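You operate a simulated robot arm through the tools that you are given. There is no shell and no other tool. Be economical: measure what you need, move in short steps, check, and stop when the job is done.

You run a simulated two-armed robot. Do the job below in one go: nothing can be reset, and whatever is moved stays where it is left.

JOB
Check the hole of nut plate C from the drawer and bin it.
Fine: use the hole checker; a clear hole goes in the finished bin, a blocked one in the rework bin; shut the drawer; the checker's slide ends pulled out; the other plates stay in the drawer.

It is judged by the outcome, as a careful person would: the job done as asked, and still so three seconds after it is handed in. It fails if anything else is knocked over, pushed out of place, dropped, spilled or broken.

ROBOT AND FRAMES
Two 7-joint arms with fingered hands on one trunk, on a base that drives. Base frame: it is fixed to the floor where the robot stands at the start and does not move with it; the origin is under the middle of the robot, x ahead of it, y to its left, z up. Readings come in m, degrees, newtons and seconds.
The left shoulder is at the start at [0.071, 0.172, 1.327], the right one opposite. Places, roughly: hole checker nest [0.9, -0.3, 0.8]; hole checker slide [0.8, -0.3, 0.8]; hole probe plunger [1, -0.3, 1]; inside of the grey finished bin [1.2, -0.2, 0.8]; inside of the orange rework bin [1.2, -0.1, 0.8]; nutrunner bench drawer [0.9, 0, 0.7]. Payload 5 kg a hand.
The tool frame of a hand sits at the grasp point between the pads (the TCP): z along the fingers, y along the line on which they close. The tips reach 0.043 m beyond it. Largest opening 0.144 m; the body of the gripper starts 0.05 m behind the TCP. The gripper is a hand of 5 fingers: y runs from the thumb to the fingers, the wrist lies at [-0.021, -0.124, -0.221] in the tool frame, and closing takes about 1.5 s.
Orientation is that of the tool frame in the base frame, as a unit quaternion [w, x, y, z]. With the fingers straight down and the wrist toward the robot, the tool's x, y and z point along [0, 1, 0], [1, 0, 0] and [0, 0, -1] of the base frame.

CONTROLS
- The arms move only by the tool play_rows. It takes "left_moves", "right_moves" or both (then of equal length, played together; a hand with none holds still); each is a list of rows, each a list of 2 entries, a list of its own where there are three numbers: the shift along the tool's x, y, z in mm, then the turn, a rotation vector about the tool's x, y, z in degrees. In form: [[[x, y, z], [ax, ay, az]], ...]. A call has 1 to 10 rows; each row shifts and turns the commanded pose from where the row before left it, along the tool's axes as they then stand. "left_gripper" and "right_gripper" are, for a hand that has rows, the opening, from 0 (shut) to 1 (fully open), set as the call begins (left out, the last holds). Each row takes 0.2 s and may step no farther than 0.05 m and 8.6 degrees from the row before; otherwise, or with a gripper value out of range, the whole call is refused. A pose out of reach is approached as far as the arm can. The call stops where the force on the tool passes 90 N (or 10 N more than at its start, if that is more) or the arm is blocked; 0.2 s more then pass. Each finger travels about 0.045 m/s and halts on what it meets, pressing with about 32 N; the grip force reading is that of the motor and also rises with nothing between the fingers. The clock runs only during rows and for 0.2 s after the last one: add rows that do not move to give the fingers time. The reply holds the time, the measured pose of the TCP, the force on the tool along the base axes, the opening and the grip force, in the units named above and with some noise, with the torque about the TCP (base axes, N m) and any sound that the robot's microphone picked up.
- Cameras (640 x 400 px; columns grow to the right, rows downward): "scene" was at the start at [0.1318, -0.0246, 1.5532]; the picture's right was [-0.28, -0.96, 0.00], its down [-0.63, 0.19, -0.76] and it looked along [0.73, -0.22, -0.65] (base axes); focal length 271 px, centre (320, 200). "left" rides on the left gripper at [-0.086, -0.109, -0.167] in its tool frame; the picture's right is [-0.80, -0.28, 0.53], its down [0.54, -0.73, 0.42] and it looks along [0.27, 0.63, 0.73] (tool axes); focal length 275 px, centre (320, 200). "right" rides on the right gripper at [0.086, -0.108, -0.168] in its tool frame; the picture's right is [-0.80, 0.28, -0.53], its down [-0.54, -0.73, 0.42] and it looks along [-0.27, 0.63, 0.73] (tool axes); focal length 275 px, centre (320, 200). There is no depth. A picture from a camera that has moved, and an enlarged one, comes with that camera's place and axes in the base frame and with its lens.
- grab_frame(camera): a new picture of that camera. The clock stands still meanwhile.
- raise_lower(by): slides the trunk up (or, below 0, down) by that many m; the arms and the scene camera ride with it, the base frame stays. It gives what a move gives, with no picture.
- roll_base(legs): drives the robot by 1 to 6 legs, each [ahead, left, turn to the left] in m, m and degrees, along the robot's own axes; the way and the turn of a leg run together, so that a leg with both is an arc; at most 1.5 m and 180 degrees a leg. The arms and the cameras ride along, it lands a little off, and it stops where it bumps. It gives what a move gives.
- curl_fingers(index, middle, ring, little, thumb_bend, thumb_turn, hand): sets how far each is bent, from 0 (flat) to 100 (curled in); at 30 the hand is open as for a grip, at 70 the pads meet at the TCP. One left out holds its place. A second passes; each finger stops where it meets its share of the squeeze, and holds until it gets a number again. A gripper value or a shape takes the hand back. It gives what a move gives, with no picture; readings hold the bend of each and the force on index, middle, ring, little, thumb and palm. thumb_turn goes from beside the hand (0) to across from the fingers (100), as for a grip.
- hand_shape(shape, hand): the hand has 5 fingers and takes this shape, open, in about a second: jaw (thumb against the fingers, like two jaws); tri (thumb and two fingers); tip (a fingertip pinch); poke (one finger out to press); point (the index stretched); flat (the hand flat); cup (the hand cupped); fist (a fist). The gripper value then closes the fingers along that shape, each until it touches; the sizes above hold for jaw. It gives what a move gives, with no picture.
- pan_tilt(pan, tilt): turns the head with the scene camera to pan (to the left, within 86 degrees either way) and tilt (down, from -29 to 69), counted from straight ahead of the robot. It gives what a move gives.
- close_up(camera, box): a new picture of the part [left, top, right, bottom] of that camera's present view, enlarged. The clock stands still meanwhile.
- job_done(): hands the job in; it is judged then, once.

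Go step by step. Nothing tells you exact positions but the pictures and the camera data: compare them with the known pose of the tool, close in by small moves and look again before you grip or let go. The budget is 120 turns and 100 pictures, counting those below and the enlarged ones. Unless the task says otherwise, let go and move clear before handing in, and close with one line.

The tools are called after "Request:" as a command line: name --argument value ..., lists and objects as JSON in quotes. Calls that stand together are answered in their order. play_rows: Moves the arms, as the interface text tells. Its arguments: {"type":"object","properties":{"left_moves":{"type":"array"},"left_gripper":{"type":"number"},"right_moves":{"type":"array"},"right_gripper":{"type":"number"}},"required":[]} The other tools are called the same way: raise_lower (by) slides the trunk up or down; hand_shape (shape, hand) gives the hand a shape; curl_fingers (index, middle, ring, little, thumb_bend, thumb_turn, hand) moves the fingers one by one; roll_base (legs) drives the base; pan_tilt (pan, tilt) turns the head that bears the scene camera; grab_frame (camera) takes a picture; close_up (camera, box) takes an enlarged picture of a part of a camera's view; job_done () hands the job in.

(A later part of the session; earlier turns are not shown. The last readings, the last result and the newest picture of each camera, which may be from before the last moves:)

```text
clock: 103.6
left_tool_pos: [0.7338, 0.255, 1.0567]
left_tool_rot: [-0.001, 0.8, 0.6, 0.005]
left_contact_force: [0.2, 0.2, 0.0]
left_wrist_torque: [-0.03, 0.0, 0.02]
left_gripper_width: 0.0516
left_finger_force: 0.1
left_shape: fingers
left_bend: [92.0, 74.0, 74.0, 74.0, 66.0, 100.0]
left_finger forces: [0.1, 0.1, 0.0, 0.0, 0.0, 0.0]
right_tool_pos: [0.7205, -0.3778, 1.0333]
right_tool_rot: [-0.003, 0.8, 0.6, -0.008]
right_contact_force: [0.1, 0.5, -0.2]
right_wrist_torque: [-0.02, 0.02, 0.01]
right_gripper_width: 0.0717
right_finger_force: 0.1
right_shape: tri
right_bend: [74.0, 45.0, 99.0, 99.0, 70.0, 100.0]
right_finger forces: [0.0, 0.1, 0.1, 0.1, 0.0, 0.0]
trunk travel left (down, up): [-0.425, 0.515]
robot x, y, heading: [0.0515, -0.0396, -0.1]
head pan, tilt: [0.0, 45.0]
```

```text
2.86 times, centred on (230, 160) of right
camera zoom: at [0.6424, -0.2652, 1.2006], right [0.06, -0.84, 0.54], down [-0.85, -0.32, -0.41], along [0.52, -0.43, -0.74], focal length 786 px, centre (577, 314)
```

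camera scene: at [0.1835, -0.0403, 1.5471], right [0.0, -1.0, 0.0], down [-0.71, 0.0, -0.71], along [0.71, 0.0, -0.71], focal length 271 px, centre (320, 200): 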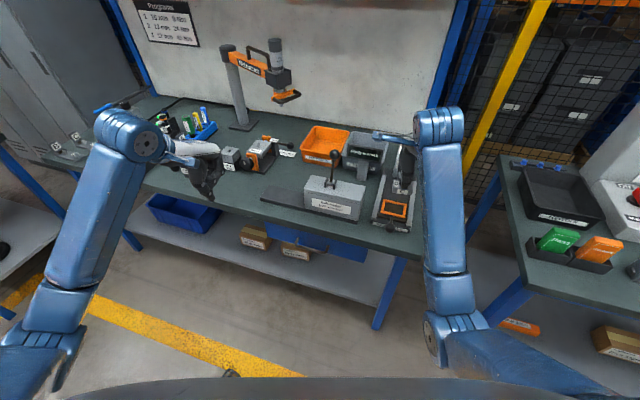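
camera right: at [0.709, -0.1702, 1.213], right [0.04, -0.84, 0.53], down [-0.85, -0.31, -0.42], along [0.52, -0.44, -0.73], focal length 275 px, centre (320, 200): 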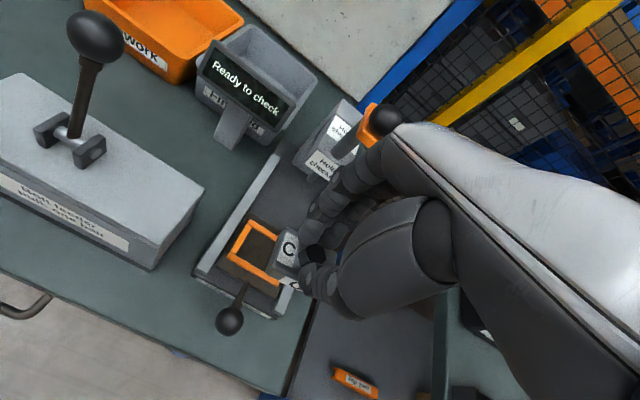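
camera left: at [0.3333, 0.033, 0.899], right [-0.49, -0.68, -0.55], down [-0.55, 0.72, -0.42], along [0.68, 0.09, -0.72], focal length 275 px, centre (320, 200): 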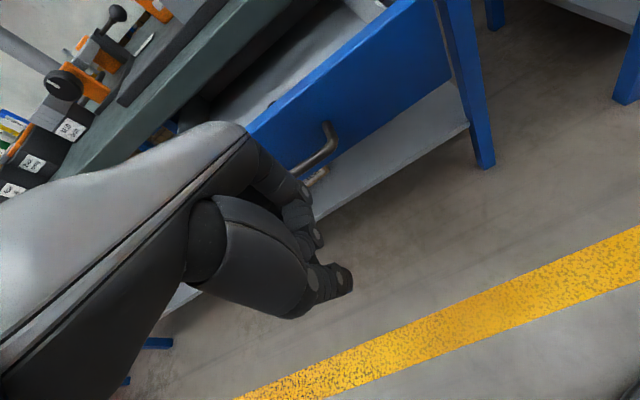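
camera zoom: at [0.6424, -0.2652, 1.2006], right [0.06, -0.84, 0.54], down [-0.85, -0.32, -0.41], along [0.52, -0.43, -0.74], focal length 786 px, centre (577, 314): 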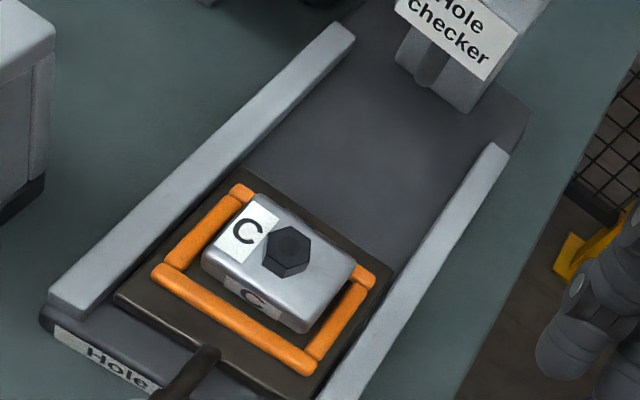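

The plate now sits centred inside the frame (hex over nest centre, bars visible all around). Next: closed fingers in front of the knob, to push the slide in.

Request:
play_rows --right_moves '[[[39, -21, 0], [0, 0, 0]], [[39, -21, 0], [0, 0, 0]], [[40, -22, 0], [0, 0, 0]], [[0, 0, 36], [0, 0, 0]], [[0, 0, 36], [0, 0, 0]], [[0, 0, 36], [0, 0, 0]], [[0, 0, 36], [0, 0, 0]], [[0, 0, 0], [0, 0, 0]]]' --right_gripper 0.0

Request:
play_rows --right_moves '[[[0, 20, 0], [0, 0, 0]], [[0, 20, 0], [0, 0, 0]], [[0, 20, 0], [0, 0, 0]], [[0, 20, 0], [0, 0, 0]], [[0, 20, 0], [0, 0, 0]], [[0, 20, 0], [0, 0, 0]], [[0, 0, 0], [0, 0, 0]]]'

Request:
close_up --camera "right" --box '[160, 60, 400, 280]'

```text
clock: 104.9
left_tool_pos: [0.7352, 0.254, 1.058]
left_tool_rot: [-0.002, 0.8, 0.6, 0.006]
left_contact_force: [-0.8, -0.7, 0.5]
left_wrist_torque: [0.0, -0.01, -0.02]
left_gripper_width: 0.0519
left_finger_force: 0.0
left_shape: fingers
left_bend: [92.0, 74.0, 74.0, 74.0, 66.0, 100.0]
left_finger forces: [0.0, 0.0, 0.0, 0.0, 0.0, 0.1]
right_tool_pos: [0.7485, -0.2755, 1.0451]
right_tool_rot: [0.067, 0.804, 0.589, 0.047]
right_contact_force: [0.4, 0.0, -0.7]
right_wrist_torque: [0.02, 0.03, -0.01]
right_gripper_width: 0.0
right_finger_force: 32.4
right_shape: tri
right_bend: [70.0, 70.0, 100.0, 100.0, 59.0, 100.0]
right_finger forces: [0.0, 0.1, 0.1, 0.0, 0.0, 0.0]
trunk travel left (down, up): [-0.425, 0.515]
robot x, y, heading: [0.0485, -0.041, -0.1]
head pan, tilt: [0.0, 45.0]
stopped in row 6 (right hand): the arm was blocked; the commanded pose is now the measured one
```

```text
clock: 106.5
left_tool_pos: [0.7351, 0.2535, 1.0568]
left_tool_rot: [-0.002, 0.8, 0.6, 0.006]
left_contact_force: [0.0, 0.3, 0.4]
left_wrist_torque: [-0.02, -0.02, 0.01]
left_gripper_width: 0.0515
left_finger_force: 0.1
left_shape: fingers
left_bend: [92.0, 74.0, 74.0, 74.0, 66.0, 100.0]
left_finger forces: [0.1, 0.0, 0.1, 0.1, 0.0, 0.0]
right_tool_pos: [0.8618, -0.3103, 1.0642]
right_tool_rot: [0.066, 0.803, 0.59, 0.047]
right_contact_force: [-0.3, 0.2, -0.1]
right_wrist_torque: [0.01, -0.05, 0.02]
right_gripper_width: 0.0001
right_finger_force: 32.4
right_shape: tri
right_bend: [70.0, 70.0, 100.0, 100.0, 59.0, 100.0]
right_finger forces: [0.1, 0.1, 0.1, 0.0, 0.1, 0.0]
trunk travel left (down, up): [-0.425, 0.515]
robot x, y, heading: [0.0513, -0.0396, 0.2]
head pan, tilt: [0.0, 45.0]
```

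```text
1.82 times, centred on (280, 170) of right
camera zoom: at [0.7583, -0.1868, 1.2109], right [-0.05, -0.82, 0.57], down [-0.78, -0.33, -0.53], along [0.62, -0.48, -0.62], focal length 500 px, centre (393, 254)
```

zoom: 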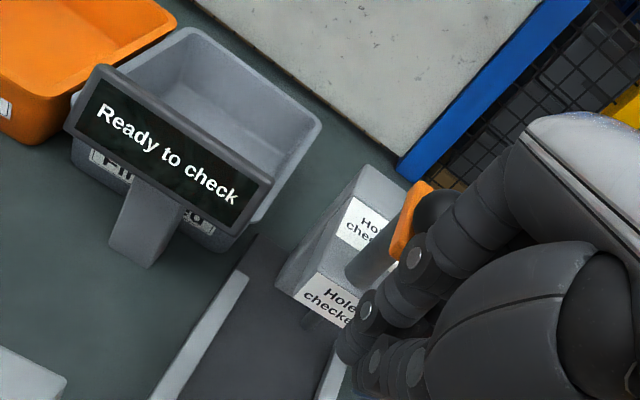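

The arm couldn't fold that close in and stayed high, touching nothing. I'll retract, back the base up 12 cm, and straighten the hand.

Request:
play_rows --right_moves '[[[0, -40, 0], [0, 0, 0]], [[0, -40, 0], [0, 0, 0]], [[0, -20, 0], [0, 0, 0]]]'

Request:
roll_base --legs '[[-0.12, 0, 0]]'

Request:
play_rows --right_moves '[[[0, 30, 0], [4.6, 0, 0]], [[0, 20, 0], [4.6, 0, 0]], [[0, 0, 0], [0, 0, 0]]]'

```text
clock: 107.3
left_tool_pos: [0.7359, 0.2533, 1.0566]
left_tool_rot: [-0.002, 0.8, 0.6, 0.007]
left_contact_force: [0.1, 0.2, 0.3]
left_wrist_torque: [-0.01, 0.0, 0.0]
left_gripper_width: 0.0515
left_finger_force: 0.2
left_shape: fingers
left_bend: [92.0, 74.0, 74.0, 74.0, 66.0, 100.0]
left_finger forces: [0.0, 0.0, 0.1, 0.0, 0.1, 0.0]
right_tool_pos: [0.7679, -0.2866, 1.0544]
right_tool_rot: [0.072, 0.804, 0.588, 0.05]
right_contact_force: [-0.5, 0.0, 0.2]
right_wrist_torque: [-0.02, -0.01, 0.0]
right_gripper_width: 0.0
right_finger_force: 32.0
right_shape: tri
right_bend: [70.0, 70.0, 100.0, 100.0, 59.0, 100.0]
right_finger forces: [0.1, 0.0, 0.0, 0.1, 0.0, 0.1]
trunk travel left (down, up): [-0.425, 0.515]
robot x, y, heading: [0.0486, -0.0412, -0.0]
head pan, tilt: [0.0, 45.0]
```

```text
clock: 108.6
left_tool_pos: [0.6155, 0.2544, 1.0566]
left_tool_rot: [-0.002, 0.8, 0.6, 0.006]
left_contact_force: [0.7, -0.5, 1.0]
left_wrist_torque: [-0.03, -0.01, -0.01]
left_gripper_width: 0.0517
left_finger_force: 0.0
left_shape: fingers
left_bend: [92.0, 74.0, 74.0, 74.0, 66.0, 100.0]
left_finger forces: [0.0, 0.0, 0.0, 0.0, 0.1, 0.0]
right_tool_pos: [0.6495, -0.2841, 1.053]
right_tool_rot: [0.071, 0.803, 0.59, 0.047]
right_contact_force: [-0.4, 0.6, 0.3]
right_wrist_torque: [0.0, -0.01, 0.0]
right_gripper_width: 0.0001
right_finger_force: 32.4
right_shape: tri
right_bend: [70.0, 70.0, 100.0, 100.0, 59.0, 100.0]
right_finger forces: [0.0, 0.0, 0.0, 0.0, 0.0, 0.1]
trunk travel left (down, up): [-0.425, 0.515]
robot x, y, heading: [-0.069, -0.0392, -0.1]
head pan, tilt: [0.0, 45.0]
```

```text
clock: 109.4
left_tool_pos: [0.6136, 0.2548, 1.0571]
left_tool_rot: [-0.001, 0.8, 0.6, 0.007]
left_contact_force: [0.1, 0.0, 0.1]
left_wrist_torque: [-0.02, -0.03, 0.01]
left_gripper_width: 0.0518
left_finger_force: 0.2
left_shape: fingers
left_bend: [92.0, 74.0, 74.0, 74.0, 66.0, 100.0]
left_finger forces: [0.1, 0.0, 0.0, 0.0, 0.0, 0.1]
right_tool_pos: [0.6951, -0.2989, 1.0591]
right_tool_rot: [0.007, 0.806, 0.592, 0.002]
right_contact_force: [0.3, 0.1, 0.1]
right_wrist_torque: [-0.02, -0.01, 0.01]
right_gripper_width: 0.0
right_finger_force: 32.3
right_shape: tri
right_bend: [70.0, 70.0, 100.0, 100.0, 59.0, 100.0]
right_finger forces: [0.0, 0.2, 0.0, 0.0, 0.1, 0.0]
trunk travel left (down, up): [-0.425, 0.515]
robot x, y, heading: [-0.0668, -0.0434, -0.2]
head pan, tilt: [0.0, 45.0]
```

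Straight again. Now down in front of the knob, then push in.

Request:
play_rows --right_moves '[[[24, -7, 0], [0, 0, 0]], [[24, -7, 0], [0, 0, 0]], [[0, 0, 43], [0, 0, 0]], [[0, 0, 43], [0, 0, 0]], [[0, 0, 43], [0, 0, 0]], [[0, 0, 42], [0, 0, 0]], [[0, 0, 0], [0, 0, 0]]]'

Request:
play_rows --right_moves '[[[0, 16, 0], [0, 0, 0]], [[0, 16, 0], [0, 0, 0]], [[0, 16, 0], [0, 0, 0]], [[0, 16, 0], [0, 0, 0]], [[0, 16, 0], [0, 0, 0]], [[0, 16, 0], [0, 0, 0]], [[0, 0, 0], [0, 0, 0]]]'

```text
clock: 111.2
left_tool_pos: [0.6157, 0.2551, 1.0567]
left_tool_rot: [-0.002, 0.8, 0.6, 0.007]
left_contact_force: [0.5, 0.1, -0.6]
left_wrist_torque: [0.0, 0.05, -0.01]
left_gripper_width: 0.0514
left_finger_force: 0.0
left_shape: fingers
left_bend: [92.0, 74.0, 74.0, 74.0, 66.0, 100.0]
left_finger forces: [0.0, 0.0, 0.0, 0.0, 0.0, 0.1]
right_tool_pos: [0.7165, -0.2874, 0.9181]
right_tool_rot: [0.036, 0.812, 0.582, 0.004]
right_contact_force: [0.5, 0.1, 0.7]
right_wrist_torque: [0.04, -0.01, -0.03]
right_gripper_width: 0.0002
right_finger_force: 32.1
right_shape: tri
right_bend: [70.0, 70.0, 100.0, 100.0, 59.0, 100.0]
right_finger forces: [0.0, 0.0, 0.0, 0.0, 0.1, 0.1]
trunk travel left (down, up): [-0.425, 0.515]
robot x, y, heading: [-0.0668, -0.0426, 0.0]
head pan, tilt: [0.0, 45.0]
stopped in row 7 (right hand): the arm was blocked; the commanded pose is now the measured one
```

```text
clock: 112.8
left_tool_pos: [0.615, 0.2556, 1.0563]
left_tool_rot: [-0.002, 0.8, 0.601, 0.007]
left_contact_force: [-0.8, -0.4, 0.1]
left_wrist_torque: [-0.01, -0.03, -0.01]
left_gripper_width: 0.0516
left_finger_force: 0.1
left_shape: fingers
left_bend: [92.0, 74.0, 74.0, 74.0, 66.0, 100.0]
left_finger forces: [0.1, 0.0, 0.0, 0.0, 0.1, 0.0]
right_tool_pos: [0.807, -0.314, 0.9227]
right_tool_rot: [0.035, 0.812, 0.582, 0.004]
right_contact_force: [0.2, -0.5, 0.5]
right_wrist_torque: [0.01, -0.04, 0.0]
right_gripper_width: 0.0001
right_finger_force: 31.9
right_shape: tri
right_bend: [70.0, 70.0, 100.0, 100.0, 59.0, 100.0]
right_finger forces: [0.0, 0.0, 0.1, 0.1, 0.0, 0.0]
trunk travel left (down, up): [-0.425, 0.515]
robot x, y, heading: [-0.0702, -0.0398, -0.2]
head pan, tilt: [0.0, 45.0]
```

The arm ran into a joint limit again because the target is too much across the body. I'll lift, retract, and shift the base left 0.2 m so the checker is well on the right arm's side.

Request:
play_rows --right_moves '[[[0, 0, -40], [0, 0, 0]], [[0, 0, -40], [0, 0, 0]], [[0, -30, -30], [0, 0, 0]], [[0, -30, 0], [0, 0, 0]], [[0, 0, 0], [0, 0, 0]]]'

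Request:
roll_base --legs '[[0.0, 0.2, 0]]'

Request:
play_rows --right_moves '[[[-45, 0, 0], [0, 0, 0]], [[-45, 0, 0], [2, 0, -1.5]], [[-45, 0, 0], [2, 0, 0]], [[0, 0, 0], [0, 0, 0]]]'

```text
clock: 114.0
left_tool_pos: [0.615, 0.2551, 1.0568]
left_tool_rot: [-0.001, 0.8, 0.6, 0.007]
left_contact_force: [-0.6, 0.2, 0.1]
left_wrist_torque: [0.01, 0.03, 0.0]
left_gripper_width: 0.0515
left_finger_force: 0.1
left_shape: fingers
left_bend: [92.0, 74.0, 74.0, 74.0, 66.0, 100.0]
left_finger forces: [0.1, 0.0, 0.0, 0.1, 0.0, 0.1]
right_tool_pos: [0.7463, -0.2899, 1.0296]
right_tool_rot: [0.035, 0.812, 0.583, 0.005]
right_contact_force: [-0.3, -0.8, -0.7]
right_wrist_torque: [0.03, 0.02, 0.01]
right_gripper_width: 0.0001
right_finger_force: 31.7
right_shape: tri
right_bend: [70.0, 70.0, 100.0, 100.0, 59.0, 100.0]
right_finger forces: [0.1, 0.0, 0.1, 0.0, 0.0, 0.1]
trunk travel left (down, up): [-0.425, 0.515]
robot x, y, heading: [-0.0673, -0.0412, 0.2]
head pan, tilt: [0.0, 45.0]
```

```text
clock: 115.6
left_tool_pos: [0.6159, 0.4518, 1.0569]
left_tool_rot: [-0.002, 0.8, 0.6, 0.006]
left_contact_force: [-0.4, 0.1, -0.5]
left_wrist_torque: [0.0, 0.0, -0.02]
left_gripper_width: 0.0517
left_finger_force: 0.0
left_shape: fingers
left_bend: [92.0, 74.0, 74.0, 74.0, 66.0, 100.0]
left_finger forces: [0.0, 0.0, 0.0, 0.1, 0.0, 0.1]
right_tool_pos: [0.7447, -0.0922, 1.0292]
right_tool_rot: [0.036, 0.813, 0.582, 0.004]
right_contact_force: [-0.4, 0.8, -0.8]
right_wrist_torque: [-0.03, -0.01, 0.01]
right_gripper_width: 0.0
right_finger_force: 32.0
right_shape: tri
right_bend: [70.0, 70.0, 100.0, 100.0, 59.0, 100.0]
right_finger forces: [0.0, 0.0, 0.1, 0.1, 0.0, 0.0]
trunk travel left (down, up): [-0.425, 0.515]
robot x, y, heading: [-0.067, 0.1606, 0.0]
head pan, tilt: [0.0, 45.0]
```

```text
clock: 116.6
left_tool_pos: [0.6157, 0.4535, 1.0557]
left_tool_rot: [-0.001, 0.8, 0.6, 0.006]
left_contact_force: [-0.5, 0.1, -0.4]
left_wrist_torque: [-0.05, -0.01, 0.0]
left_gripper_width: 0.0514
left_finger_force: 0.0
left_shape: fingers
left_bend: [92.0, 74.0, 74.0, 74.0, 66.0, 100.0]
left_finger forces: [0.1, 0.0, 0.0, 0.0, 0.1, 0.0]
right_tool_pos: [0.7015, -0.2196, 1.0331]
right_tool_rot: [0.007, 0.805, 0.593, -0.016]
right_contact_force: [0.4, 0.0, 0.2]
right_wrist_torque: [-0.03, -0.02, -0.03]
right_gripper_width: 0.0
right_finger_force: 31.9
right_shape: tri
right_bend: [70.0, 70.0, 100.0, 100.0, 59.0, 100.0]
right_finger forces: [0.0, 0.1, 0.0, 0.0, 0.0, 0.1]
trunk travel left (down, up): [-0.425, 0.515]
robot x, y, heading: [-0.068, 0.1574, -0.2]
head pan, tilt: [0.0, 45.0]
```

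Better posture. Now lowering in front of the knob.

Request:
play_rows --right_moves '[[[-31, 0, 0], [0, 0, 0]], [[0, 0, 37], [0, 0, 0]], [[0, 0, 36], [0, 0, 0]], [[0, 0, 36], [0, 0, 0]], [[0, 0, 36], [0, 0, 0]], [[0, 0, 0], [0, 0, 0]]]'

```text
clock: 118.0
left_tool_pos: [0.6151, 0.4537, 1.0571]
left_tool_rot: [-0.002, 0.8, 0.601, 0.007]
left_contact_force: [-0.7, -0.4, 0.1]
left_wrist_torque: [0.0, -0.01, 0.01]
left_gripper_width: 0.0515
left_finger_force: 0.0
left_shape: fingers
left_bend: [92.0, 74.0, 74.0, 74.0, 66.0, 100.0]
left_finger forces: [0.0, 0.0, 0.1, 0.0, 0.0, 0.1]
right_tool_pos: [0.6895, -0.2537, 0.8891]
right_tool_rot: [0.007, 0.805, 0.592, -0.017]
right_contact_force: [-0.1, 1.1, 0.7]
right_wrist_torque: [0.0, 0.03, 0.0]
right_gripper_width: 0.0
right_finger_force: 31.7
right_shape: tri
right_bend: [70.0, 70.0, 100.0, 100.0, 59.0, 100.0]
right_finger forces: [0.0, 0.0, 0.0, 0.1, 0.0, 0.0]
trunk travel left (down, up): [-0.425, 0.515]
robot x, y, heading: [-0.0712, 0.1563, -0.0]
head pan, tilt: [0.0, 45.0]
```

In place. Pushing the knob forward along the bench direction.

Request:
play_rows --right_moves '[[[5, 10, 4], [0, 0, 0]], [[0, 16, 0], [0, 0, 0]], [[0, 16, 0], [0, 0, 0]], [[0, 16, 0], [0, 0, 0]], [[0, 16, 0], [0, 0, 0]], [[0, 16, 0], [0, 0, 0]], [[0, 16, 0], [0, 0, 0]], [[0, 16, 0], [0, 0, 0]], [[0, 0, 0], [0, 0, 0]]]'

```text
clock: 120.0
left_tool_pos: [0.6144, 0.4533, 1.057]
left_tool_rot: [0.0, 0.8, 0.6, 0.007]
left_contact_force: [0.1, 0.2, -0.2]
left_wrist_torque: [0.0, -0.02, -0.03]
left_gripper_width: 0.0515
left_finger_force: 0.0
left_shape: fingers
left_bend: [92.0, 74.0, 74.0, 74.0, 66.0, 100.0]
left_finger forces: [0.0, 0.0, 0.0, 0.0, 0.0, 0.1]
right_tool_pos: [0.8065, -0.2865, 0.8861]
right_tool_rot: [0.007, 0.806, 0.592, -0.016]
right_contact_force: [-1.9, -5.7, 11.4]
right_wrist_torque: [-0.33, -0.21, -0.17]
right_gripper_width: 0.0002
right_finger_force: 31.9
right_shape: tri
right_bend: [70.0, 70.0, 100.0, 100.0, 59.0, 100.0]
right_finger forces: [0.1, 11.8, 0.0, 0.0, 0.0, 0.0]
trunk travel left (down, up): [-0.425, 0.515]
robot x, y, heading: [-0.0669, 0.1592, 0.1]
head pan, tilt: [0.0, 45.0]
```

A light upward push showed on the middle finger, so I'll check one picture.

Request:
grab_frame --camera "right"

```text
3 pictures are left
camera right: at [0.7305, -0.1668, 1.0512], right [0.04, -0.83, 0.56], down [-0.86, -0.31, -0.4], along [0.51, -0.47, -0.73], focal length 275 px, centre (320, 200)
```

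right: 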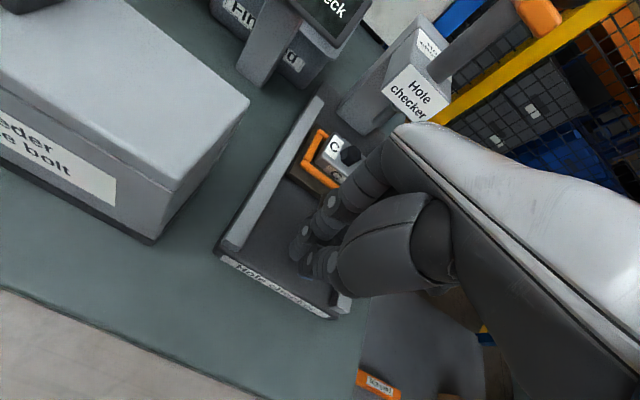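

The slide is going in with the plate riding in the nest, roughly halfway. Continuing to its inner stop.

Request:
play_rows --right_moves '[[[0, 12, 0], [0, 0, 0]], [[0, 12, 0], [0, 0, 0]], [[0, 12, 0], [0, 0, 0]], [[0, 10, 0], [0, 0, 0]], [[0, 8, 0], [0, 0, 0]], [[0, 0, 0], [0, 0, 0]]]'

```text
clock: 121.4
left_tool_pos: [0.6107, 0.4564, 1.058]
left_tool_rot: [0.001, 0.799, 0.601, 0.007]
left_contact_force: [0.4, 0.5, -0.8]
left_wrist_torque: [-0.01, -0.02, 0.01]
left_gripper_width: 0.0514
left_finger_force: 0.0
left_shape: fingers
left_bend: [92.0, 74.0, 74.0, 74.0, 66.0, 100.0]
left_finger forces: [0.0, 0.0, 0.1, 0.1, 0.0, 0.1]
right_tool_pos: [0.8555, -0.2972, 0.889]
right_tool_rot: [0.008, 0.804, 0.594, -0.016]
right_contact_force: [-31.9, 20.7, 12.6]
right_wrist_torque: [0.66, 1.03, 0.07]
right_gripper_width: 0.0
right_finger_force: 32.4
right_shape: tri
right_bend: [70.0, 70.0, 100.0, 100.0, 59.0, 100.0]
right_finger forces: [0.1, 0.0, 0.1, 0.1, 0.1, 0.1]
trunk travel left (down, up): [-0.425, 0.515]
robot x, y, heading: [-0.0699, 0.1586, -0.1]
head pan, tilt: [0.0, 45.0]
```

The slide met its inner stop. The plunger ball triangulates to [0.9935, -0.3555, 1.043]; I'll raise both hands, pull back, and drive closer.

Request:
play_rows --right_moves '[[[0, -15, -15], [0, 0, 0]], [[0, -20, -45], [0, 0, 0]], [[0, -20, -45], [0, 0, 0]], [[0, -20, -45], [0, 0, 0]], [[0, -20, -45], [0, 0, 0]], [[0, -20, -45], [0, 0, 0]], [[0, -20, -45], [0, 0, 0]], [[0, 0, 0], [0, 0, 0]]]' --left_moves '[[[10, -20, -40], [0, 0, 0]], [[10, -20, -40], [0, 0, 0]], [[10, -20, -40], [0, 0, 0]], [[10, -20, -40], [0, 0, 0]], [[10, -20, -40], [0, 0, 0]], [[0, 0, 0], [0, 0, 0]], [[0, 0, 0], [0, 0, 0]], [[0, 0, 0], [0, 0, 0]]]'

Request:
roll_base --legs '[[0.26, -0.05, 0]]'

```text
clock: 123.2
left_tool_pos: [0.5314, 0.5277, 1.2579]
left_tool_rot: [-0.002, 0.8, 0.6, 0.006]
left_contact_force: [0.2, -0.6, -0.1]
left_wrist_torque: [0.04, -0.03, 0.02]
left_gripper_width: 0.0517
left_finger_force: 0.2
left_shape: fingers
left_bend: [92.0, 74.0, 74.0, 74.0, 66.0, 100.0]
left_finger forces: [0.0, 0.0, 0.0, 0.0, 0.0, 0.0]
right_tool_pos: [0.737, -0.2512, 1.1687]
right_tool_rot: [0.007, 0.806, 0.592, -0.017]
right_contact_force: [-0.6, -1.0, 0.3]
right_wrist_torque: [0.02, 0.0, 0.0]
right_gripper_width: 0.0001
right_finger_force: 31.8
right_shape: tri
right_bend: [70.0, 70.0, 100.0, 100.0, 60.0, 100.0]
right_finger forces: [0.1, 0.0, 0.0, 0.1, 0.0, 0.0]
trunk travel left (down, up): [-0.425, 0.515]
robot x, y, heading: [-0.0662, 0.1608, -0.2]
head pan, tilt: [0.0, 45.0]
```

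```text
clock: 125.0
left_tool_pos: [0.7873, 0.4775, 1.2581]
left_tool_rot: [-0.001, 0.8, 0.6, 0.008]
left_contact_force: [0.5, 0.1, -0.6]
left_wrist_torque: [-0.01, 0.0, -0.02]
left_gripper_width: 0.0513
left_finger_force: 0.0
left_shape: fingers
left_bend: [92.0, 74.0, 74.0, 74.0, 66.0, 100.0]
left_finger forces: [0.0, 0.0, 0.0, 0.0, 0.1, 0.1]
right_tool_pos: [0.9917, -0.3037, 1.1701]
right_tool_rot: [0.008, 0.805, 0.593, -0.016]
right_contact_force: [-0.1, 0.0, 0.9]
right_wrist_torque: [-0.02, -0.01, 0.05]
right_gripper_width: 0.0
right_finger_force: 31.9
right_shape: tri
right_bend: [70.0, 70.0, 100.0, 100.0, 60.0, 100.0]
right_finger forces: [0.0, 0.0, 0.0, 0.0, 0.0, 0.0]
trunk travel left (down, up): [-0.425, 0.515]
robot x, y, heading: [0.1911, 0.1081, -0.1]
head pan, tilt: [0.0, 45.0]
```

The right hand is just left of the plunger. I'll move over it with the fingertips slightly parted to cradle the ball, and start descending.

Request:
play_rows --right_moves '[[[-25, 8, 0], [0, 0, 0]], [[-24, 9, 0], [0, 0, 0]], [[0, 0, 15], [0, 0, 0]], [[0, 0, 15], [0, 0, 0]], [[0, 0, 15], [0, 0, 0]], [[0, 0, 10], [0, 0, 0]], [[0, 0, 10], [0, 0, 0]], [[0, 0, 0], [0, 0, 0]]]' --right_gripper 0.15

```text
clock: 126.8
left_tool_pos: [0.7886, 0.4776, 1.2571]
left_tool_rot: [-0.002, 0.8, 0.6, 0.006]
left_contact_force: [0.0, -0.3, 0.2]
left_wrist_torque: [-0.03, -0.05, 0.02]
left_gripper_width: 0.0516
left_finger_force: 0.0
left_shape: fingers
left_bend: [92.0, 74.0, 74.0, 74.0, 66.0, 100.0]
left_finger forces: [0.0, 0.0, 0.0, 0.0, 0.0, 0.0]
right_tool_pos: [0.9942, -0.3553, 1.1076]
right_tool_rot: [0.007, 0.805, 0.592, -0.016]
right_contact_force: [-0.7, 0.0, 0.1]
right_wrist_torque: [0.01, -0.03, 0.02]
right_gripper_width: 0.0213
right_finger_force: 0.1
right_shape: tri
right_bend: [73.0, 62.0, 99.0, 99.0, 74.0, 100.0]
right_finger forces: [0.0, 0.1, 0.0, 0.0, 0.0, 0.1]
trunk travel left (down, up): [-0.425, 0.515]
robot x, y, heading: [0.1895, 0.1079, -0.2]
head pan, tilt: [0.0, 45.0]
```

Right over the ball, no contact yet. Pressing down gradually.

Request:
play_rows --right_moves '[[[0, 0, 7], [0, 0, 0]], [[0, 0, 7], [0, 0, 0]], [[0, 0, 7], [0, 0, 0]], [[0, 0, 7], [0, 0, 0]], [[0, 0, 0], [0, 0, 0]]]'

```text
clock: 128.1
left_tool_pos: [0.7872, 0.4774, 1.2582]
left_tool_rot: [-0.001, 0.8, 0.6, 0.007]
left_contact_force: [0.3, 0.5, 0.6]
left_wrist_torque: [-0.03, -0.01, 0.0]
left_gripper_width: 0.0514
left_finger_force: 0.1
left_shape: fingers
left_bend: [92.0, 74.0, 74.0, 74.0, 66.0, 100.0]
left_finger forces: [0.1, 0.1, 0.0, 0.1, 0.0, 0.1]
right_tool_pos: [0.992, -0.3561, 1.0785]
right_tool_rot: [0.006, 0.806, 0.592, -0.017]
right_contact_force: [-1.0, 0.7, 1.9]
right_wrist_torque: [0.06, 0.06, -0.02]
right_gripper_width: 0.0216
right_finger_force: 0.0
right_shape: tri
right_bend: [73.0, 62.0, 99.0, 99.0, 74.0, 100.0]
right_finger forces: [0.1, 0.0, 0.0, 0.0, 2.8, 0.0]
trunk travel left (down, up): [-0.425, 0.515]
robot x, y, heading: [0.1912, 0.1079, -0.0]
head pan, tilt: [0.0, 45.0]
```

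First light contact. Keep pressing.

Request:
play_rows --right_moves '[[[0, 0, 7], [0, 0, 0]], [[0, 0, 7], [0, 0, 0]], [[0, 0, 7], [0, 0, 0]], [[0, 0, 7], [0, 0, 0]], [[0, 0, 7], [0, 0, 0]], [[0, 0, 0], [0, 0, 0]]]'

```text
clock: 129.1
left_tool_pos: [0.7854, 0.4786, 1.2593]
left_tool_rot: [0.0, 0.8, 0.599, 0.007]
left_contact_force: [2.3, -1.6, 0.1]
left_wrist_torque: [0.08, 0.16, -0.02]
left_gripper_width: 0.0515
left_finger_force: 0.0
left_shape: fingers
left_bend: [92.0, 74.0, 74.0, 74.0, 66.0, 100.0]
left_finger forces: [0.0, 0.0, 0.0, 0.1, 0.1, 0.0]
right_tool_pos: [0.9926, -0.3575, 1.0753]
right_tool_rot: [0.022, 0.807, 0.591, -0.003]
right_contact_force: [-11.0, 6.6, 70.5]
right_wrist_torque: [1.33, 2.39, 0.01]
right_gripper_width: 0.026
right_finger_force: 0.1
right_shape: tri
right_bend: [73.0, 62.0, 99.0, 99.0, 77.0, 100.0]
right_finger forces: [0.0, 0.0, 0.1, 0.0, 70.7, 0.0]
trunk travel left (down, up): [-0.425, 0.515]
robot x, y, heading: [0.1892, 0.1101, 0.1]
head pan, tilt: [0.0, 45.0]
stopped in row 5 (right hand): the force on the tool passed its limit at 94 N (the readings are from after the stop); the commanded pose is now the measured one
```

The thumb alone met something about 3.5 cm nearer than the pinch centre, so the ball is closer than I reckoned, near [0.96, -0.345]. I'll rise, shift back 3 cm and press again.

Request:
play_rows --right_moves '[[[0, 0, -25], [0, 0, 0]], [[0, 0, -10], [0, 0, 0]], [[4, -30, 0], [0, 0, 0]], [[0, 0, 10], [0, 0, 0]], [[0, 0, 10], [0, 0, 0]], [[0, 0, 8], [0, 0, 0]], [[0, 0, 0], [0, 0, 0]]]'

Request:
close_up --camera "right" --box '[200, 100, 400, 340]'

```text
clock: 130.7
left_tool_pos: [0.7866, 0.4777, 1.2579]
left_tool_rot: [-0.002, 0.8, 0.599, 0.007]
left_contact_force: [-0.4, -0.2, 0.2]
left_wrist_torque: [-0.02, -0.02, -0.04]
left_gripper_width: 0.0514
left_finger_force: 0.0
left_shape: fingers
left_bend: [92.0, 74.0, 74.0, 74.0, 66.0, 100.0]
left_finger forces: [0.1, 0.0, 0.0, 0.0, 0.0, 0.0]
right_tool_pos: [0.9663, -0.3456, 1.07]
right_tool_rot: [0.015, 0.807, 0.591, -0.008]
right_contact_force: [14.2, -15.1, 28.9]
right_wrist_torque: [0.08, 0.52, 0.21]
right_gripper_width: 0.0185
right_finger_force: 0.1
right_shape: tri
right_bend: [73.0, 61.0, 99.0, 99.0, 78.0, 100.0]
right_finger forces: [0.4, 0.0, 0.1, 0.0, 35.4, 0.0]
trunk travel left (down, up): [-0.425, 0.515]
robot x, y, heading: [0.1857, 0.1097, -0.0]
head pan, tilt: [0.0, 45.0]
```

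```text
1.67 times, centred on (300, 220) of right
camera zoom: at [0.8866, -0.2258, 1.232], right [0.03, -0.83, 0.56], down [-0.85, -0.31, -0.42], along [0.52, -0.47, -0.71], focal length 459 px, centre (353, 167)
```

zoom: 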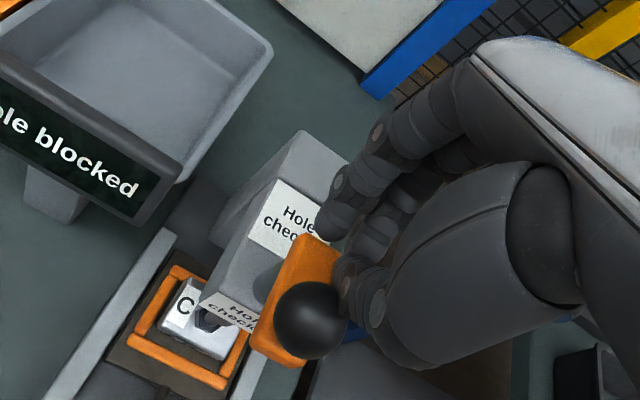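

The display now reads "Hole blocked", so C goes to the orange rework bin. I'll lift off the plunger, back the base up, and pull the slide out.

Request:
play_rows --right_moves '[[[0, 0, -30], [0, 0, 0]], [[0, 0, -40], [0, 0, 0]], [[0, -10, -20], [0, 0, 0]], [[0, 0, 0], [0, 0, 0]]]'

Request:
roll_base --legs '[[-0.2, 0.04, 0]]'

```text
clock: 131.7
left_tool_pos: [0.7879, 0.4763, 1.2585]
left_tool_rot: [-0.001, 0.8, 0.599, 0.007]
left_contact_force: [0.2, -0.2, 0.6]
left_wrist_torque: [0.03, 0.01, 0.03]
left_gripper_width: 0.0516
left_finger_force: 0.1
left_shape: fingers
left_bend: [92.0, 74.0, 74.0, 74.0, 66.0, 100.0]
left_finger forces: [0.0, 0.1, 0.0, 0.0, 0.0, 0.0]
right_tool_pos: [0.9572, -0.3391, 1.1565]
right_tool_rot: [0.013, 0.806, 0.592, -0.011]
right_contact_force: [0.3, 0.0, -0.5]
right_wrist_torque: [0.0, 0.0, -0.02]
right_gripper_width: 0.0216
right_finger_force: 0.0
right_shape: tri
right_bend: [73.0, 61.0, 99.0, 99.0, 74.0, 100.0]
right_finger forces: [0.0, 0.0, 0.0, 0.1, 0.1, 0.1]
trunk travel left (down, up): [-0.425, 0.515]
robot x, y, heading: [0.1871, 0.1098, -0.2]
head pan, tilt: [0.0, 45.0]
```

```text
clock: 133.3
left_tool_pos: [0.589, 0.5172, 1.2577]
left_tool_rot: [-0.002, 0.8, 0.6, 0.006]
left_contact_force: [0.1, -0.3, 0.1]
left_wrist_torque: [-0.04, 0.03, 0.01]
left_gripper_width: 0.0514
left_finger_force: 0.0
left_shape: fingers
left_bend: [92.0, 74.0, 74.0, 74.0, 66.0, 100.0]
left_finger forces: [0.0, 0.1, 0.0, 0.0, 0.0, 0.1]
right_tool_pos: [0.7579, -0.3001, 1.1559]
right_tool_rot: [0.014, 0.806, 0.592, -0.011]
right_contact_force: [0.4, -0.5, -0.1]
right_wrist_torque: [-0.02, -0.01, 0.0]
right_gripper_width: 0.0215
right_finger_force: 0.0
right_shape: tri
right_bend: [73.0, 61.0, 99.0, 99.0, 74.0, 100.0]
right_finger forces: [0.0, 0.1, 0.0, 0.1, 0.1, 0.0]
trunk travel left (down, up): [-0.425, 0.515]
robot x, y, heading: [-0.011, 0.1487, -0.1]
head pan, tilt: [0.0, 45.0]
```

Now to the knob at its inner position (about [0.867, -0.30]): approach from behind at z≈0.94, then lower and grip.

Request:
play_rows --right_moves '[[[8, 11, 44], [0, 0, 0]], [[8, 11, 44], [0, 0, 0]], [[8, 11, 44], [0, 0, 0]], [[8, 11, 44], [0, 0, 0]], [[0, 0, 40], [0, 0, 0]], [[0, 20, 0], [0, 0, 0]], [[0, 20, 0], [0, 0, 0]], [[0, 20, 0], [0, 0, 0]], [[0, 0, 0], [0, 0, 0]]]' --right_gripper 0.38

Request:
play_rows --right_moves '[[[0, 0, 20], [0, 0, 0]], [[0, 0, 20], [0, 0, 0]], [[0, 0, 15], [0, 0, 0]], [[0, 0, 0], [0, 0, 0]]]'

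```text
clock: 135.3
left_tool_pos: [0.5874, 0.5171, 1.2575]
left_tool_rot: [-0.001, 0.8, 0.601, 0.007]
left_contact_force: [0.1, -0.3, 0.4]
left_wrist_torque: [0.0, 0.01, -0.02]
left_gripper_width: 0.0516
left_finger_force: 0.1
left_shape: fingers
left_bend: [92.0, 74.0, 74.0, 74.0, 66.0, 100.0]
left_finger forces: [0.1, 0.0, 0.0, 0.0, 0.0, 0.0]
right_tool_pos: [0.8658, -0.3054, 0.9409]
right_tool_rot: [0.014, 0.806, 0.592, -0.01]
right_contact_force: [1.0, 0.4, 1.6]
right_wrist_torque: [0.0, -0.03, -0.02]
right_gripper_width: 0.0545
right_finger_force: 0.0
right_shape: tri
right_bend: [74.0, 50.0, 99.0, 99.0, 73.0, 100.0]
right_finger forces: [0.0, 0.0, 0.1, 0.0, 0.1, 0.0]
trunk travel left (down, up): [-0.425, 0.515]
robot x, y, heading: [-0.0151, 0.1485, 0.0]
head pan, tilt: [0.0, 45.0]
```

```text
clock: 136.3
left_tool_pos: [0.5874, 0.5159, 1.2581]
left_tool_rot: [-0.001, 0.799, 0.601, 0.007]
left_contact_force: [-0.7, 0.2, 0.4]
left_wrist_torque: [0.04, -0.01, 0.02]
left_gripper_width: 0.0516
left_finger_force: 0.0
left_shape: fingers
left_bend: [92.0, 74.0, 74.0, 74.0, 66.0, 100.0]
left_finger forces: [0.1, 0.0, 0.0, 0.0, 0.0, 0.0]
right_tool_pos: [0.8663, -0.3084, 0.8869]
right_tool_rot: [0.014, 0.806, 0.592, -0.011]
right_contact_force: [0.2, 0.0, -0.3]
right_wrist_torque: [0.02, -0.01, 0.0]
right_gripper_width: 0.0546
right_finger_force: 0.1
right_shape: tri
right_bend: [74.0, 50.0, 99.0, 99.0, 73.0, 100.0]
right_finger forces: [0.0, 0.0, 0.0, 0.1, 0.0, 0.1]
trunk travel left (down, up): [-0.425, 0.515]
robot x, y, heading: [-0.0128, 0.1496, -0.1]
head pan, tilt: [0.0, 45.0]
```

Clean. I'll nudge 5 mm left, lower slightly, and close on the knob.

Request:
play_rows --right_moves '[[[5, 0, 4], [0, 0, 0]], [[0, 0, 0], [0, 0, 0]]]'

Request:
play_rows --right_moves '[[[0, 0, 0], [0, 0, 0]], [[0, 0, 0], [0, 0, 0]], [[0, 0, 0], [0, 0, 0]], [[0, 0, 0], [0, 0, 0]], [[0, 0, 0], [0, 0, 0]], [[0, 0, 0], [0, 0, 0]]]' --right_gripper 0.0

```text
clock: 136.9
left_tool_pos: [0.5875, 0.5168, 1.2585]
left_tool_rot: [-0.002, 0.8, 0.6, 0.006]
left_contact_force: [-0.1, 0.2, 0.4]
left_wrist_torque: [-0.02, 0.0, 0.02]
left_gripper_width: 0.0515
left_finger_force: 0.1
left_shape: fingers
left_bend: [92.0, 74.0, 74.0, 74.0, 66.0, 100.0]
left_finger forces: [0.0, 0.2, 0.1, 0.1, 0.0, 0.1]
right_tool_pos: [0.8683, -0.304, 0.8817]
right_tool_rot: [0.014, 0.806, 0.592, -0.01]
right_contact_force: [-0.8, -0.3, 0.0]
right_wrist_torque: [0.01, 0.01, 0.01]
right_gripper_width: 0.0544
right_finger_force: 0.0
right_shape: tri
right_bend: [74.0, 50.0, 99.0, 99.0, 73.0, 100.0]
right_finger forces: [0.0, 0.0, 0.0, 0.1, 0.0, 0.0]
trunk travel left (down, up): [-0.425, 0.515]
robot x, y, heading: [-0.0101, 0.1499, -0.0]
head pan, tilt: [0.0, 45.0]
```

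```text
clock: 138.3
left_tool_pos: [0.587, 0.5162, 1.2581]
left_tool_rot: [-0.002, 0.799, 0.601, 0.005]
left_contact_force: [-0.1, 0.5, -0.2]
left_wrist_torque: [-0.01, 0.0, -0.01]
left_gripper_width: 0.0515
left_finger_force: 0.0
left_shape: fingers
left_bend: [92.0, 74.0, 74.0, 74.0, 66.0, 100.0]
left_finger forces: [0.1, 0.0, 0.1, 0.1, 0.0, 0.0]
right_tool_pos: [0.8679, -0.3049, 0.8814]
right_tool_rot: [0.014, 0.806, 0.592, -0.009]
right_contact_force: [-2.0, 1.2, -0.5]
right_wrist_torque: [0.05, 0.12, -0.01]
right_gripper_width: 0.0252
right_finger_force: 31.9
right_shape: tri
right_bend: [73.0, 59.0, 100.0, 100.0, 74.0, 100.0]
right_finger forces: [12.9, 11.1, 0.0, 0.1, 28.0, 0.1]
trunk travel left (down, up): [-0.425, 0.515]
robot x, y, heading: [-0.0146, 0.1522, 0.1]
head pan, tilt: [0.0, 45.0]
```

Knob gripped at 25 mm. Pulling the slide out.

Request:
play_rows --right_moves '[[[0, -14, 0], [0, 0, 0]], [[0, -14, 0], [0, 0, 0]], [[0, -14, 0], [0, 0, 0]], [[0, -14, 0], [0, 0, 0]], [[0, -14, 0], [0, 0, 0]], [[0, -14, 0], [0, 0, 0]], [[0, -14, 0], [0, 0, 0]], [[0, -14, 0], [0, 0, 0]], [[0, -10, 0], [0, 0, 0]], [[0, 0, 0], [0, 0, 0]]]'

Request:
play_rows --right_moves '[[[0, -5, 0], [0, 0, 0]], [[0, -5, 0], [0, 0, 0]], [[0, 0, 0], [0, 0, 0]]]'

```text
clock: 140.5
left_tool_pos: [0.5865, 0.5172, 1.2574]
left_tool_rot: [-0.001, 0.8, 0.6, 0.006]
left_contact_force: [-0.1, -0.4, -0.1]
left_wrist_torque: [-0.01, -0.04, -0.02]
left_gripper_width: 0.0518
left_finger_force: 0.0
left_shape: fingers
left_bend: [92.0, 74.0, 74.0, 74.0, 66.0, 100.0]
left_finger forces: [0.0, 0.0, 0.1, 0.0, 0.0, 0.0]
right_tool_pos: [0.7518, -0.2661, 0.8814]
right_tool_rot: [0.015, 0.806, 0.592, -0.009]
right_contact_force: [8.3, 2.0, 3.7]
right_wrist_torque: [0.05, -0.36, 0.05]
right_gripper_width: 0.0248
right_finger_force: 32.1
right_shape: tri
right_bend: [73.0, 58.0, 100.0, 100.0, 74.0, 100.0]
right_finger forces: [18.0, 14.6, 0.0, 0.0, 26.1, 0.1]
trunk travel left (down, up): [-0.425, 0.515]
robot x, y, heading: [-0.0095, 0.1473, -0.1]
head pan, tilt: [0.0, 45.0]
```

```text
clock: 141.3
left_tool_pos: [0.5878, 0.5168, 1.2571]
left_tool_rot: [-0.001, 0.8, 0.601, 0.006]
left_contact_force: [0.3, -0.2, 0.0]
left_wrist_torque: [-0.03, -0.01, -0.04]
left_gripper_width: 0.0514
left_finger_force: 0.0
left_shape: fingers
left_bend: [92.0, 74.0, 74.0, 74.0, 66.0, 100.0]
left_finger forces: [0.1, 0.1, 0.0, 0.1, 0.1, 0.1]
right_tool_pos: [0.7441, -0.2653, 0.8822]
right_tool_rot: [0.016, 0.806, 0.592, -0.009]
right_contact_force: [30.0, -5.9, 14.8]
right_wrist_torque: [-0.37, -1.61, 0.1]
right_gripper_width: 0.0259
right_finger_force: 32.1
right_shape: tri
right_bend: [73.0, 55.0, 100.0, 100.0, 76.0, 100.0]
right_finger forces: [24.6, 22.5, 0.1, 0.1, 15.8, 0.0]
trunk travel left (down, up): [-0.425, 0.515]
robot x, y, heading: [-0.0155, 0.1484, -0.1]
head pan, tilt: [0.0, 45.0]
```

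The slide is out against its stop. I'll release the knob, rise, and switch to a two-finger tip pinch to take the plate out of the nest.

Request:
play_rows --right_moves '[[[0, 5, 0], [0, 0, 0]], [[0, 0, 0], [0, 0, 0]], [[0, 0, 0], [0, 0, 0]], [[0, 0, 0], [0, 0, 0]], [[0, 0, 0], [0, 0, 0]], [[0, 0, -40], [0, 0, 0]], [[0, 0, -40], [0, 0, 0]], [[0, 0, 0], [0, 0, 0]]]' --right_gripper 0.45

Request:
hand_shape --hand "right" --shape "tip"

Request:
play_rows --right_moves '[[[0, 0, 0], [0, 0, 0]], [[0, 0, 0], [0, 0, 0]], [[0, 0, 0], [0, 0, 0]], [[0, 0, 0], [0, 0, 0]], [[-3, 36, 0], [0, 0, 0]], [[-3, 37, 0], [0, 0, 0]], [[-2, 37, 0], [0, 0, 0]], [[0, 0, 25], [0, 0, 0]], [[0, 0, 25], [0, 0, 0]], [[0, 0, 0], [0, 0, 0]]]' --right_gripper 0.4

Request:
close_up --camera "right" --box '[220, 160, 380, 320]'

```text
clock: 143.1
left_tool_pos: [0.5872, 0.5161, 1.258]
left_tool_rot: [-0.001, 0.8, 0.6, 0.007]
left_contact_force: [0.6, -1.4, -0.4]
left_wrist_torque: [-0.02, 0.01, 0.02]
left_gripper_width: 0.0514
left_finger_force: 0.2
left_shape: fingers
left_bend: [92.0, 74.0, 74.0, 74.0, 66.0, 100.0]
left_finger forces: [0.0, 0.0, 0.0, 0.0, 0.0, 0.0]
right_tool_pos: [0.7438, -0.2648, 0.9593]
right_tool_rot: [0.014, 0.805, 0.593, -0.01]
right_contact_force: [0.4, -0.4, -0.1]
right_wrist_torque: [0.01, -0.01, 0.0]
right_gripper_width: 0.0643
right_finger_force: 0.1
right_shape: tri
right_bend: [74.0, 47.0, 99.0, 99.0, 72.0, 100.0]
right_finger forces: [0.1, 0.0, 0.0, 0.1, 0.0, 0.1]
trunk travel left (down, up): [-0.425, 0.515]
robot x, y, heading: [-0.0132, 0.1479, -0.2]
head pan, tilt: [0.0, 45.0]
```

```text
clock: 144.0
left_tool_pos: [0.5888, 0.5181, 1.2578]
left_tool_rot: [-0.002, 0.8, 0.6, 0.007]
left_contact_force: [0.4, -0.3, -0.4]
left_wrist_torque: [0.0, 0.03, 0.0]
left_gripper_width: 0.0514
left_finger_force: 0.0
left_shape: fingers
left_bend: [92.0, 74.0, 74.0, 74.0, 66.0, 100.0]
left_finger forces: [0.0, 0.0, 0.0, 0.0, 0.0, 0.0]
right_tool_pos: [0.7442, -0.2632, 0.9606]
right_tool_rot: [0.014, 0.806, 0.591, -0.011]
right_contact_force: [0.6, -0.3, 0.6]
right_wrist_torque: [0.0, 0.02, 0.02]
right_gripper_width: 0.1437
right_finger_force: 0.0
right_shape: tip
right_bend: [30.0, 98.0, 99.0, 99.0, 30.0, 98.0]
right_finger forces: [0.2, 0.1, 0.1, 0.0, 0.1, 0.1]
trunk travel left (down, up): [-0.425, 0.515]
robot x, y, heading: [-0.0143, 0.1445, 0.0]
head pan, tilt: [0.0, 45.0]
```

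```text
clock: 146.2
left_tool_pos: [0.5869, 0.5174, 1.2575]
left_tool_rot: [-0.002, 0.8, 0.6, 0.006]
left_contact_force: [-0.1, 0.3, -0.5]
left_wrist_torque: [-0.01, 0.01, -0.01]
left_gripper_width: 0.0517
left_finger_force: 0.1
left_shape: fingers
left_bend: [92.0, 74.0, 74.0, 74.0, 66.0, 100.0]
left_finger forces: [0.1, 0.1, 0.0, 0.0, 0.1, 0.0]
right_tool_pos: [0.8481, -0.3046, 0.9111]
right_tool_rot: [0.014, 0.806, 0.592, -0.011]
right_contact_force: [0.7, 0.7, 0.2]
right_wrist_torque: [-0.03, 0.0, -0.02]
right_gripper_width: 0.0581
right_finger_force: 0.1
right_shape: tip
right_bend: [73.0, 98.0, 99.0, 99.0, 73.0, 100.0]
right_finger forces: [0.1, 0.0, 0.1, 0.1, 0.0, 0.0]
trunk travel left (down, up): [-0.425, 0.515]
robot x, y, heading: [-0.0109, 0.1492, -0.1]
head pan, tilt: [0.0, 45.0]
```

```text
2.50 times, centred on (300, 240) of right
camera zoom: at [0.7698, -0.1849, 1.074], right [0.03, -0.83, 0.56], down [-0.85, -0.32, -0.41], along [0.52, -0.47, -0.72], focal length 688 px, centre (370, 100)
```

zoom: 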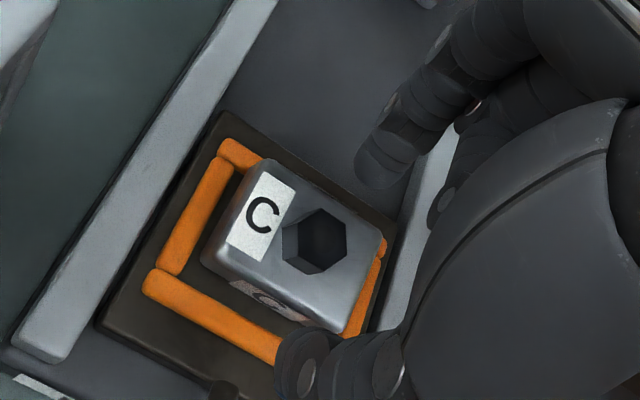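

The hex is about 11 mm left of the index-thumb line. I'll shift, lower 15 mm and close.

Request:
play_rows --right_moves '[[[11, 4, 0], [0, 0, 0]], [[0, 0, 8], [0, 0, 0]], [[0, 0, 8], [0, 0, 0]], [[0, 0, 0], [0, 0, 0]]]'

Request:
play_rows --right_moves '[[[0, 0, 0], [0, 0, 0]], [[0, 0, 0], [0, 0, 0]], [[0, 0, 0], [0, 0, 0]], [[0, 0, 0], [0, 0, 0]], [[0, 0, 0], [0, 0, 0]], [[0, 0, 0], [0, 0, 0]]]' --right_gripper 0.0

```text
clock: 147.2
left_tool_pos: [0.5881, 0.5167, 1.2573]
left_tool_rot: [-0.002, 0.799, 0.601, 0.007]
left_contact_force: [-0.3, -0.1, -0.1]
left_wrist_torque: [-0.01, 0.02, -0.01]
left_gripper_width: 0.0513
left_finger_force: 0.1
left_shape: fingers
left_bend: [92.0, 74.0, 74.0, 74.0, 66.0, 100.0]
left_finger forces: [0.0, 0.0, 0.0, 0.0, 0.1, 0.1]
right_tool_pos: [0.8552, -0.2969, 0.8949]
right_tool_rot: [0.013, 0.806, 0.592, -0.01]
right_contact_force: [-0.6, 0.7, 0.5]
right_wrist_torque: [-0.04, -0.01, -0.01]
right_gripper_width: 0.0584
right_finger_force: 0.1
right_shape: tip
right_bend: [73.0, 98.0, 99.0, 99.0, 73.0, 100.0]
right_finger forces: [0.0, 0.0, 0.1, 0.0, 0.0, 0.0]
trunk travel left (down, up): [-0.425, 0.515]
robot x, y, heading: [-0.0127, 0.1471, -0.1]
head pan, tilt: [0.0, 45.0]
```

```text
clock: 148.6
left_tool_pos: [0.5864, 0.517, 1.2591]
left_tool_rot: [-0.001, 0.8, 0.6, 0.007]
left_contact_force: [0.1, 0.0, 0.0]
left_wrist_torque: [-0.03, -0.01, -0.02]
left_gripper_width: 0.0516
left_finger_force: 0.1
left_shape: fingers
left_bend: [92.0, 74.0, 74.0, 74.0, 66.0, 100.0]
left_finger forces: [0.1, 0.0, 0.0, 0.0, 0.0, 0.1]
right_tool_pos: [0.8561, -0.2975, 0.8971]
right_tool_rot: [0.015, 0.806, 0.592, -0.01]
right_contact_force: [0.6, 0.3, 9.8]
right_wrist_torque: [-0.07, -0.32, 0.11]
right_gripper_width: 0.0249
right_finger_force: 32.2
right_shape: tip
right_bend: [73.0, 100.0, 100.0, 100.0, 74.0, 100.0]
right_finger forces: [33.3, 0.1, 0.0, 0.1, 28.3, 0.1]
trunk travel left (down, up): [-0.425, 0.515]
robot x, y, heading: [-0.0103, 0.147, -0.2]
head pan, tilt: [0.0, 45.0]
```

A firm pinch: 25 mm wide, about 30 N each side. Lifting slowly.

Request:
play_rows --right_moves '[[[0, 0, -5], [0, 0, 0]], [[0, 0, -8], [0, 0, 0]], [[0, 0, -12], [0, 0, 0]], [[0, 0, -15], [0, 0, 0]], [[0, 0, 0], [0, 0, 0]]]'

```text
clock: 149.8
left_tool_pos: [0.5887, 0.518, 1.2583]
left_tool_rot: [-0.001, 0.8, 0.6, 0.006]
left_contact_force: [-0.8, -0.8, 0.6]
left_wrist_torque: [-0.04, 0.02, -0.01]
left_gripper_width: 0.0511
left_finger_force: 0.1
left_shape: fingers
left_bend: [92.0, 74.0, 74.0, 74.0, 66.0, 100.0]
left_finger forces: [0.0, 0.1, 0.0, 0.0, 0.1, 0.0]
right_tool_pos: [0.8553, -0.2958, 0.9365]
right_tool_rot: [0.013, 0.806, 0.592, -0.011]
right_contact_force: [0.3, -0.3, -3.2]
right_wrist_torque: [0.04, 0.01, 0.0]
right_gripper_width: 0.0241
right_finger_force: 31.6
right_shape: tip
right_bend: [73.0, 100.0, 100.0, 100.0, 74.0, 100.0]
right_finger forces: [25.4, 0.0, 0.1, 0.0, 27.5, 0.1]
trunk travel left (down, up): [-0.425, 0.515]
robot x, y, heading: [-0.0142, 0.1463, -0.4]
head pan, tilt: [0.0, 45.0]
```

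Plate C is held (about 3 N weight). I'll raise it high, bring it across, and drive forward toward the rework bin, whose centre I put at [1.235, -0.058].

Request:
play_rows --right_moves '[[[0, -20, -40], [0, 0, 0]], [[0, -20, -40], [0, 0, 0]], [[0, -10, -45], [0, 0, 0]], [[0, 0, -45], [0, 0, 0]], [[0, 0, -45], [0, 0, 0]], [[40, -10, 0], [0, 0, 0]], [[40, -10, 0], [0, 0, 0]], [[40, -10, 0], [0, 0, 0]], [[0, 0, 0], [0, 0, 0]]]'

Request:
roll_base --legs '[[0.29, 0.04, 0]]'

```text
clock: 151.8
left_tool_pos: [0.5886, 0.5142, 1.2573]
left_tool_rot: [-0.001, 0.8, 0.6, 0.006]
left_contact_force: [0.0, -0.1, 1.0]
left_wrist_torque: [0.01, 0.03, -0.01]
left_gripper_width: 0.0513
left_finger_force: 0.1
left_shape: fingers
left_bend: [92.0, 74.0, 74.0, 74.0, 66.0, 100.0]
left_finger forces: [0.0, 0.0, 0.0, 0.0, 0.0, 0.1]
right_tool_pos: [0.8156, -0.1506, 1.1448]
right_tool_rot: [0.013, 0.805, 0.593, -0.01]
right_contact_force: [-0.5, -0.8, -2.4]
right_wrist_torque: [0.06, 0.03, 0.03]
right_gripper_width: 0.0237
right_finger_force: 31.7
right_shape: tip
right_bend: [73.0, 100.0, 100.0, 100.0, 74.0, 100.0]
right_finger forces: [24.6, 0.0, 0.0, 0.0, 28.0, 0.0]
trunk travel left (down, up): [-0.425, 0.515]
robot x, y, heading: [-0.0131, 0.1479, -0.0]
head pan, tilt: [0.0, 45.0]
```

```text
clock: 153.8
left_tool_pos: [0.873, 0.563, 1.2582]
left_tool_rot: [-0.001, 0.798, 0.602, 0.007]
left_contact_force: [-0.7, 0.1, 0.3]
left_wrist_torque: [0.02, -0.03, -0.02]
left_gripper_width: 0.0514
left_finger_force: 0.1
left_shape: fingers
left_bend: [92.0, 74.0, 74.0, 74.0, 66.0, 100.0]
left_finger forces: [0.0, 0.0, 0.0, 0.0, 0.1, 0.0]
right_tool_pos: [1.106, -0.103, 1.1458]
right_tool_rot: [0.014, 0.804, 0.595, -0.011]
right_contact_force: [0.7, -0.5, -2.4]
right_wrist_torque: [0.05, -0.01, 0.0]
right_gripper_width: 0.0239
right_finger_force: 32.2
right_shape: tip
right_bend: [73.0, 100.0, 100.0, 100.0, 74.0, 100.0]
right_finger forces: [24.7, 0.1, 0.0, 0.1, 28.1, 0.0]
trunk travel left (down, up): [-0.425, 0.515]
robot x, y, heading: [0.2779, 0.1856, 0.4]
head pan, tilt: [0.0, 45.0]
```

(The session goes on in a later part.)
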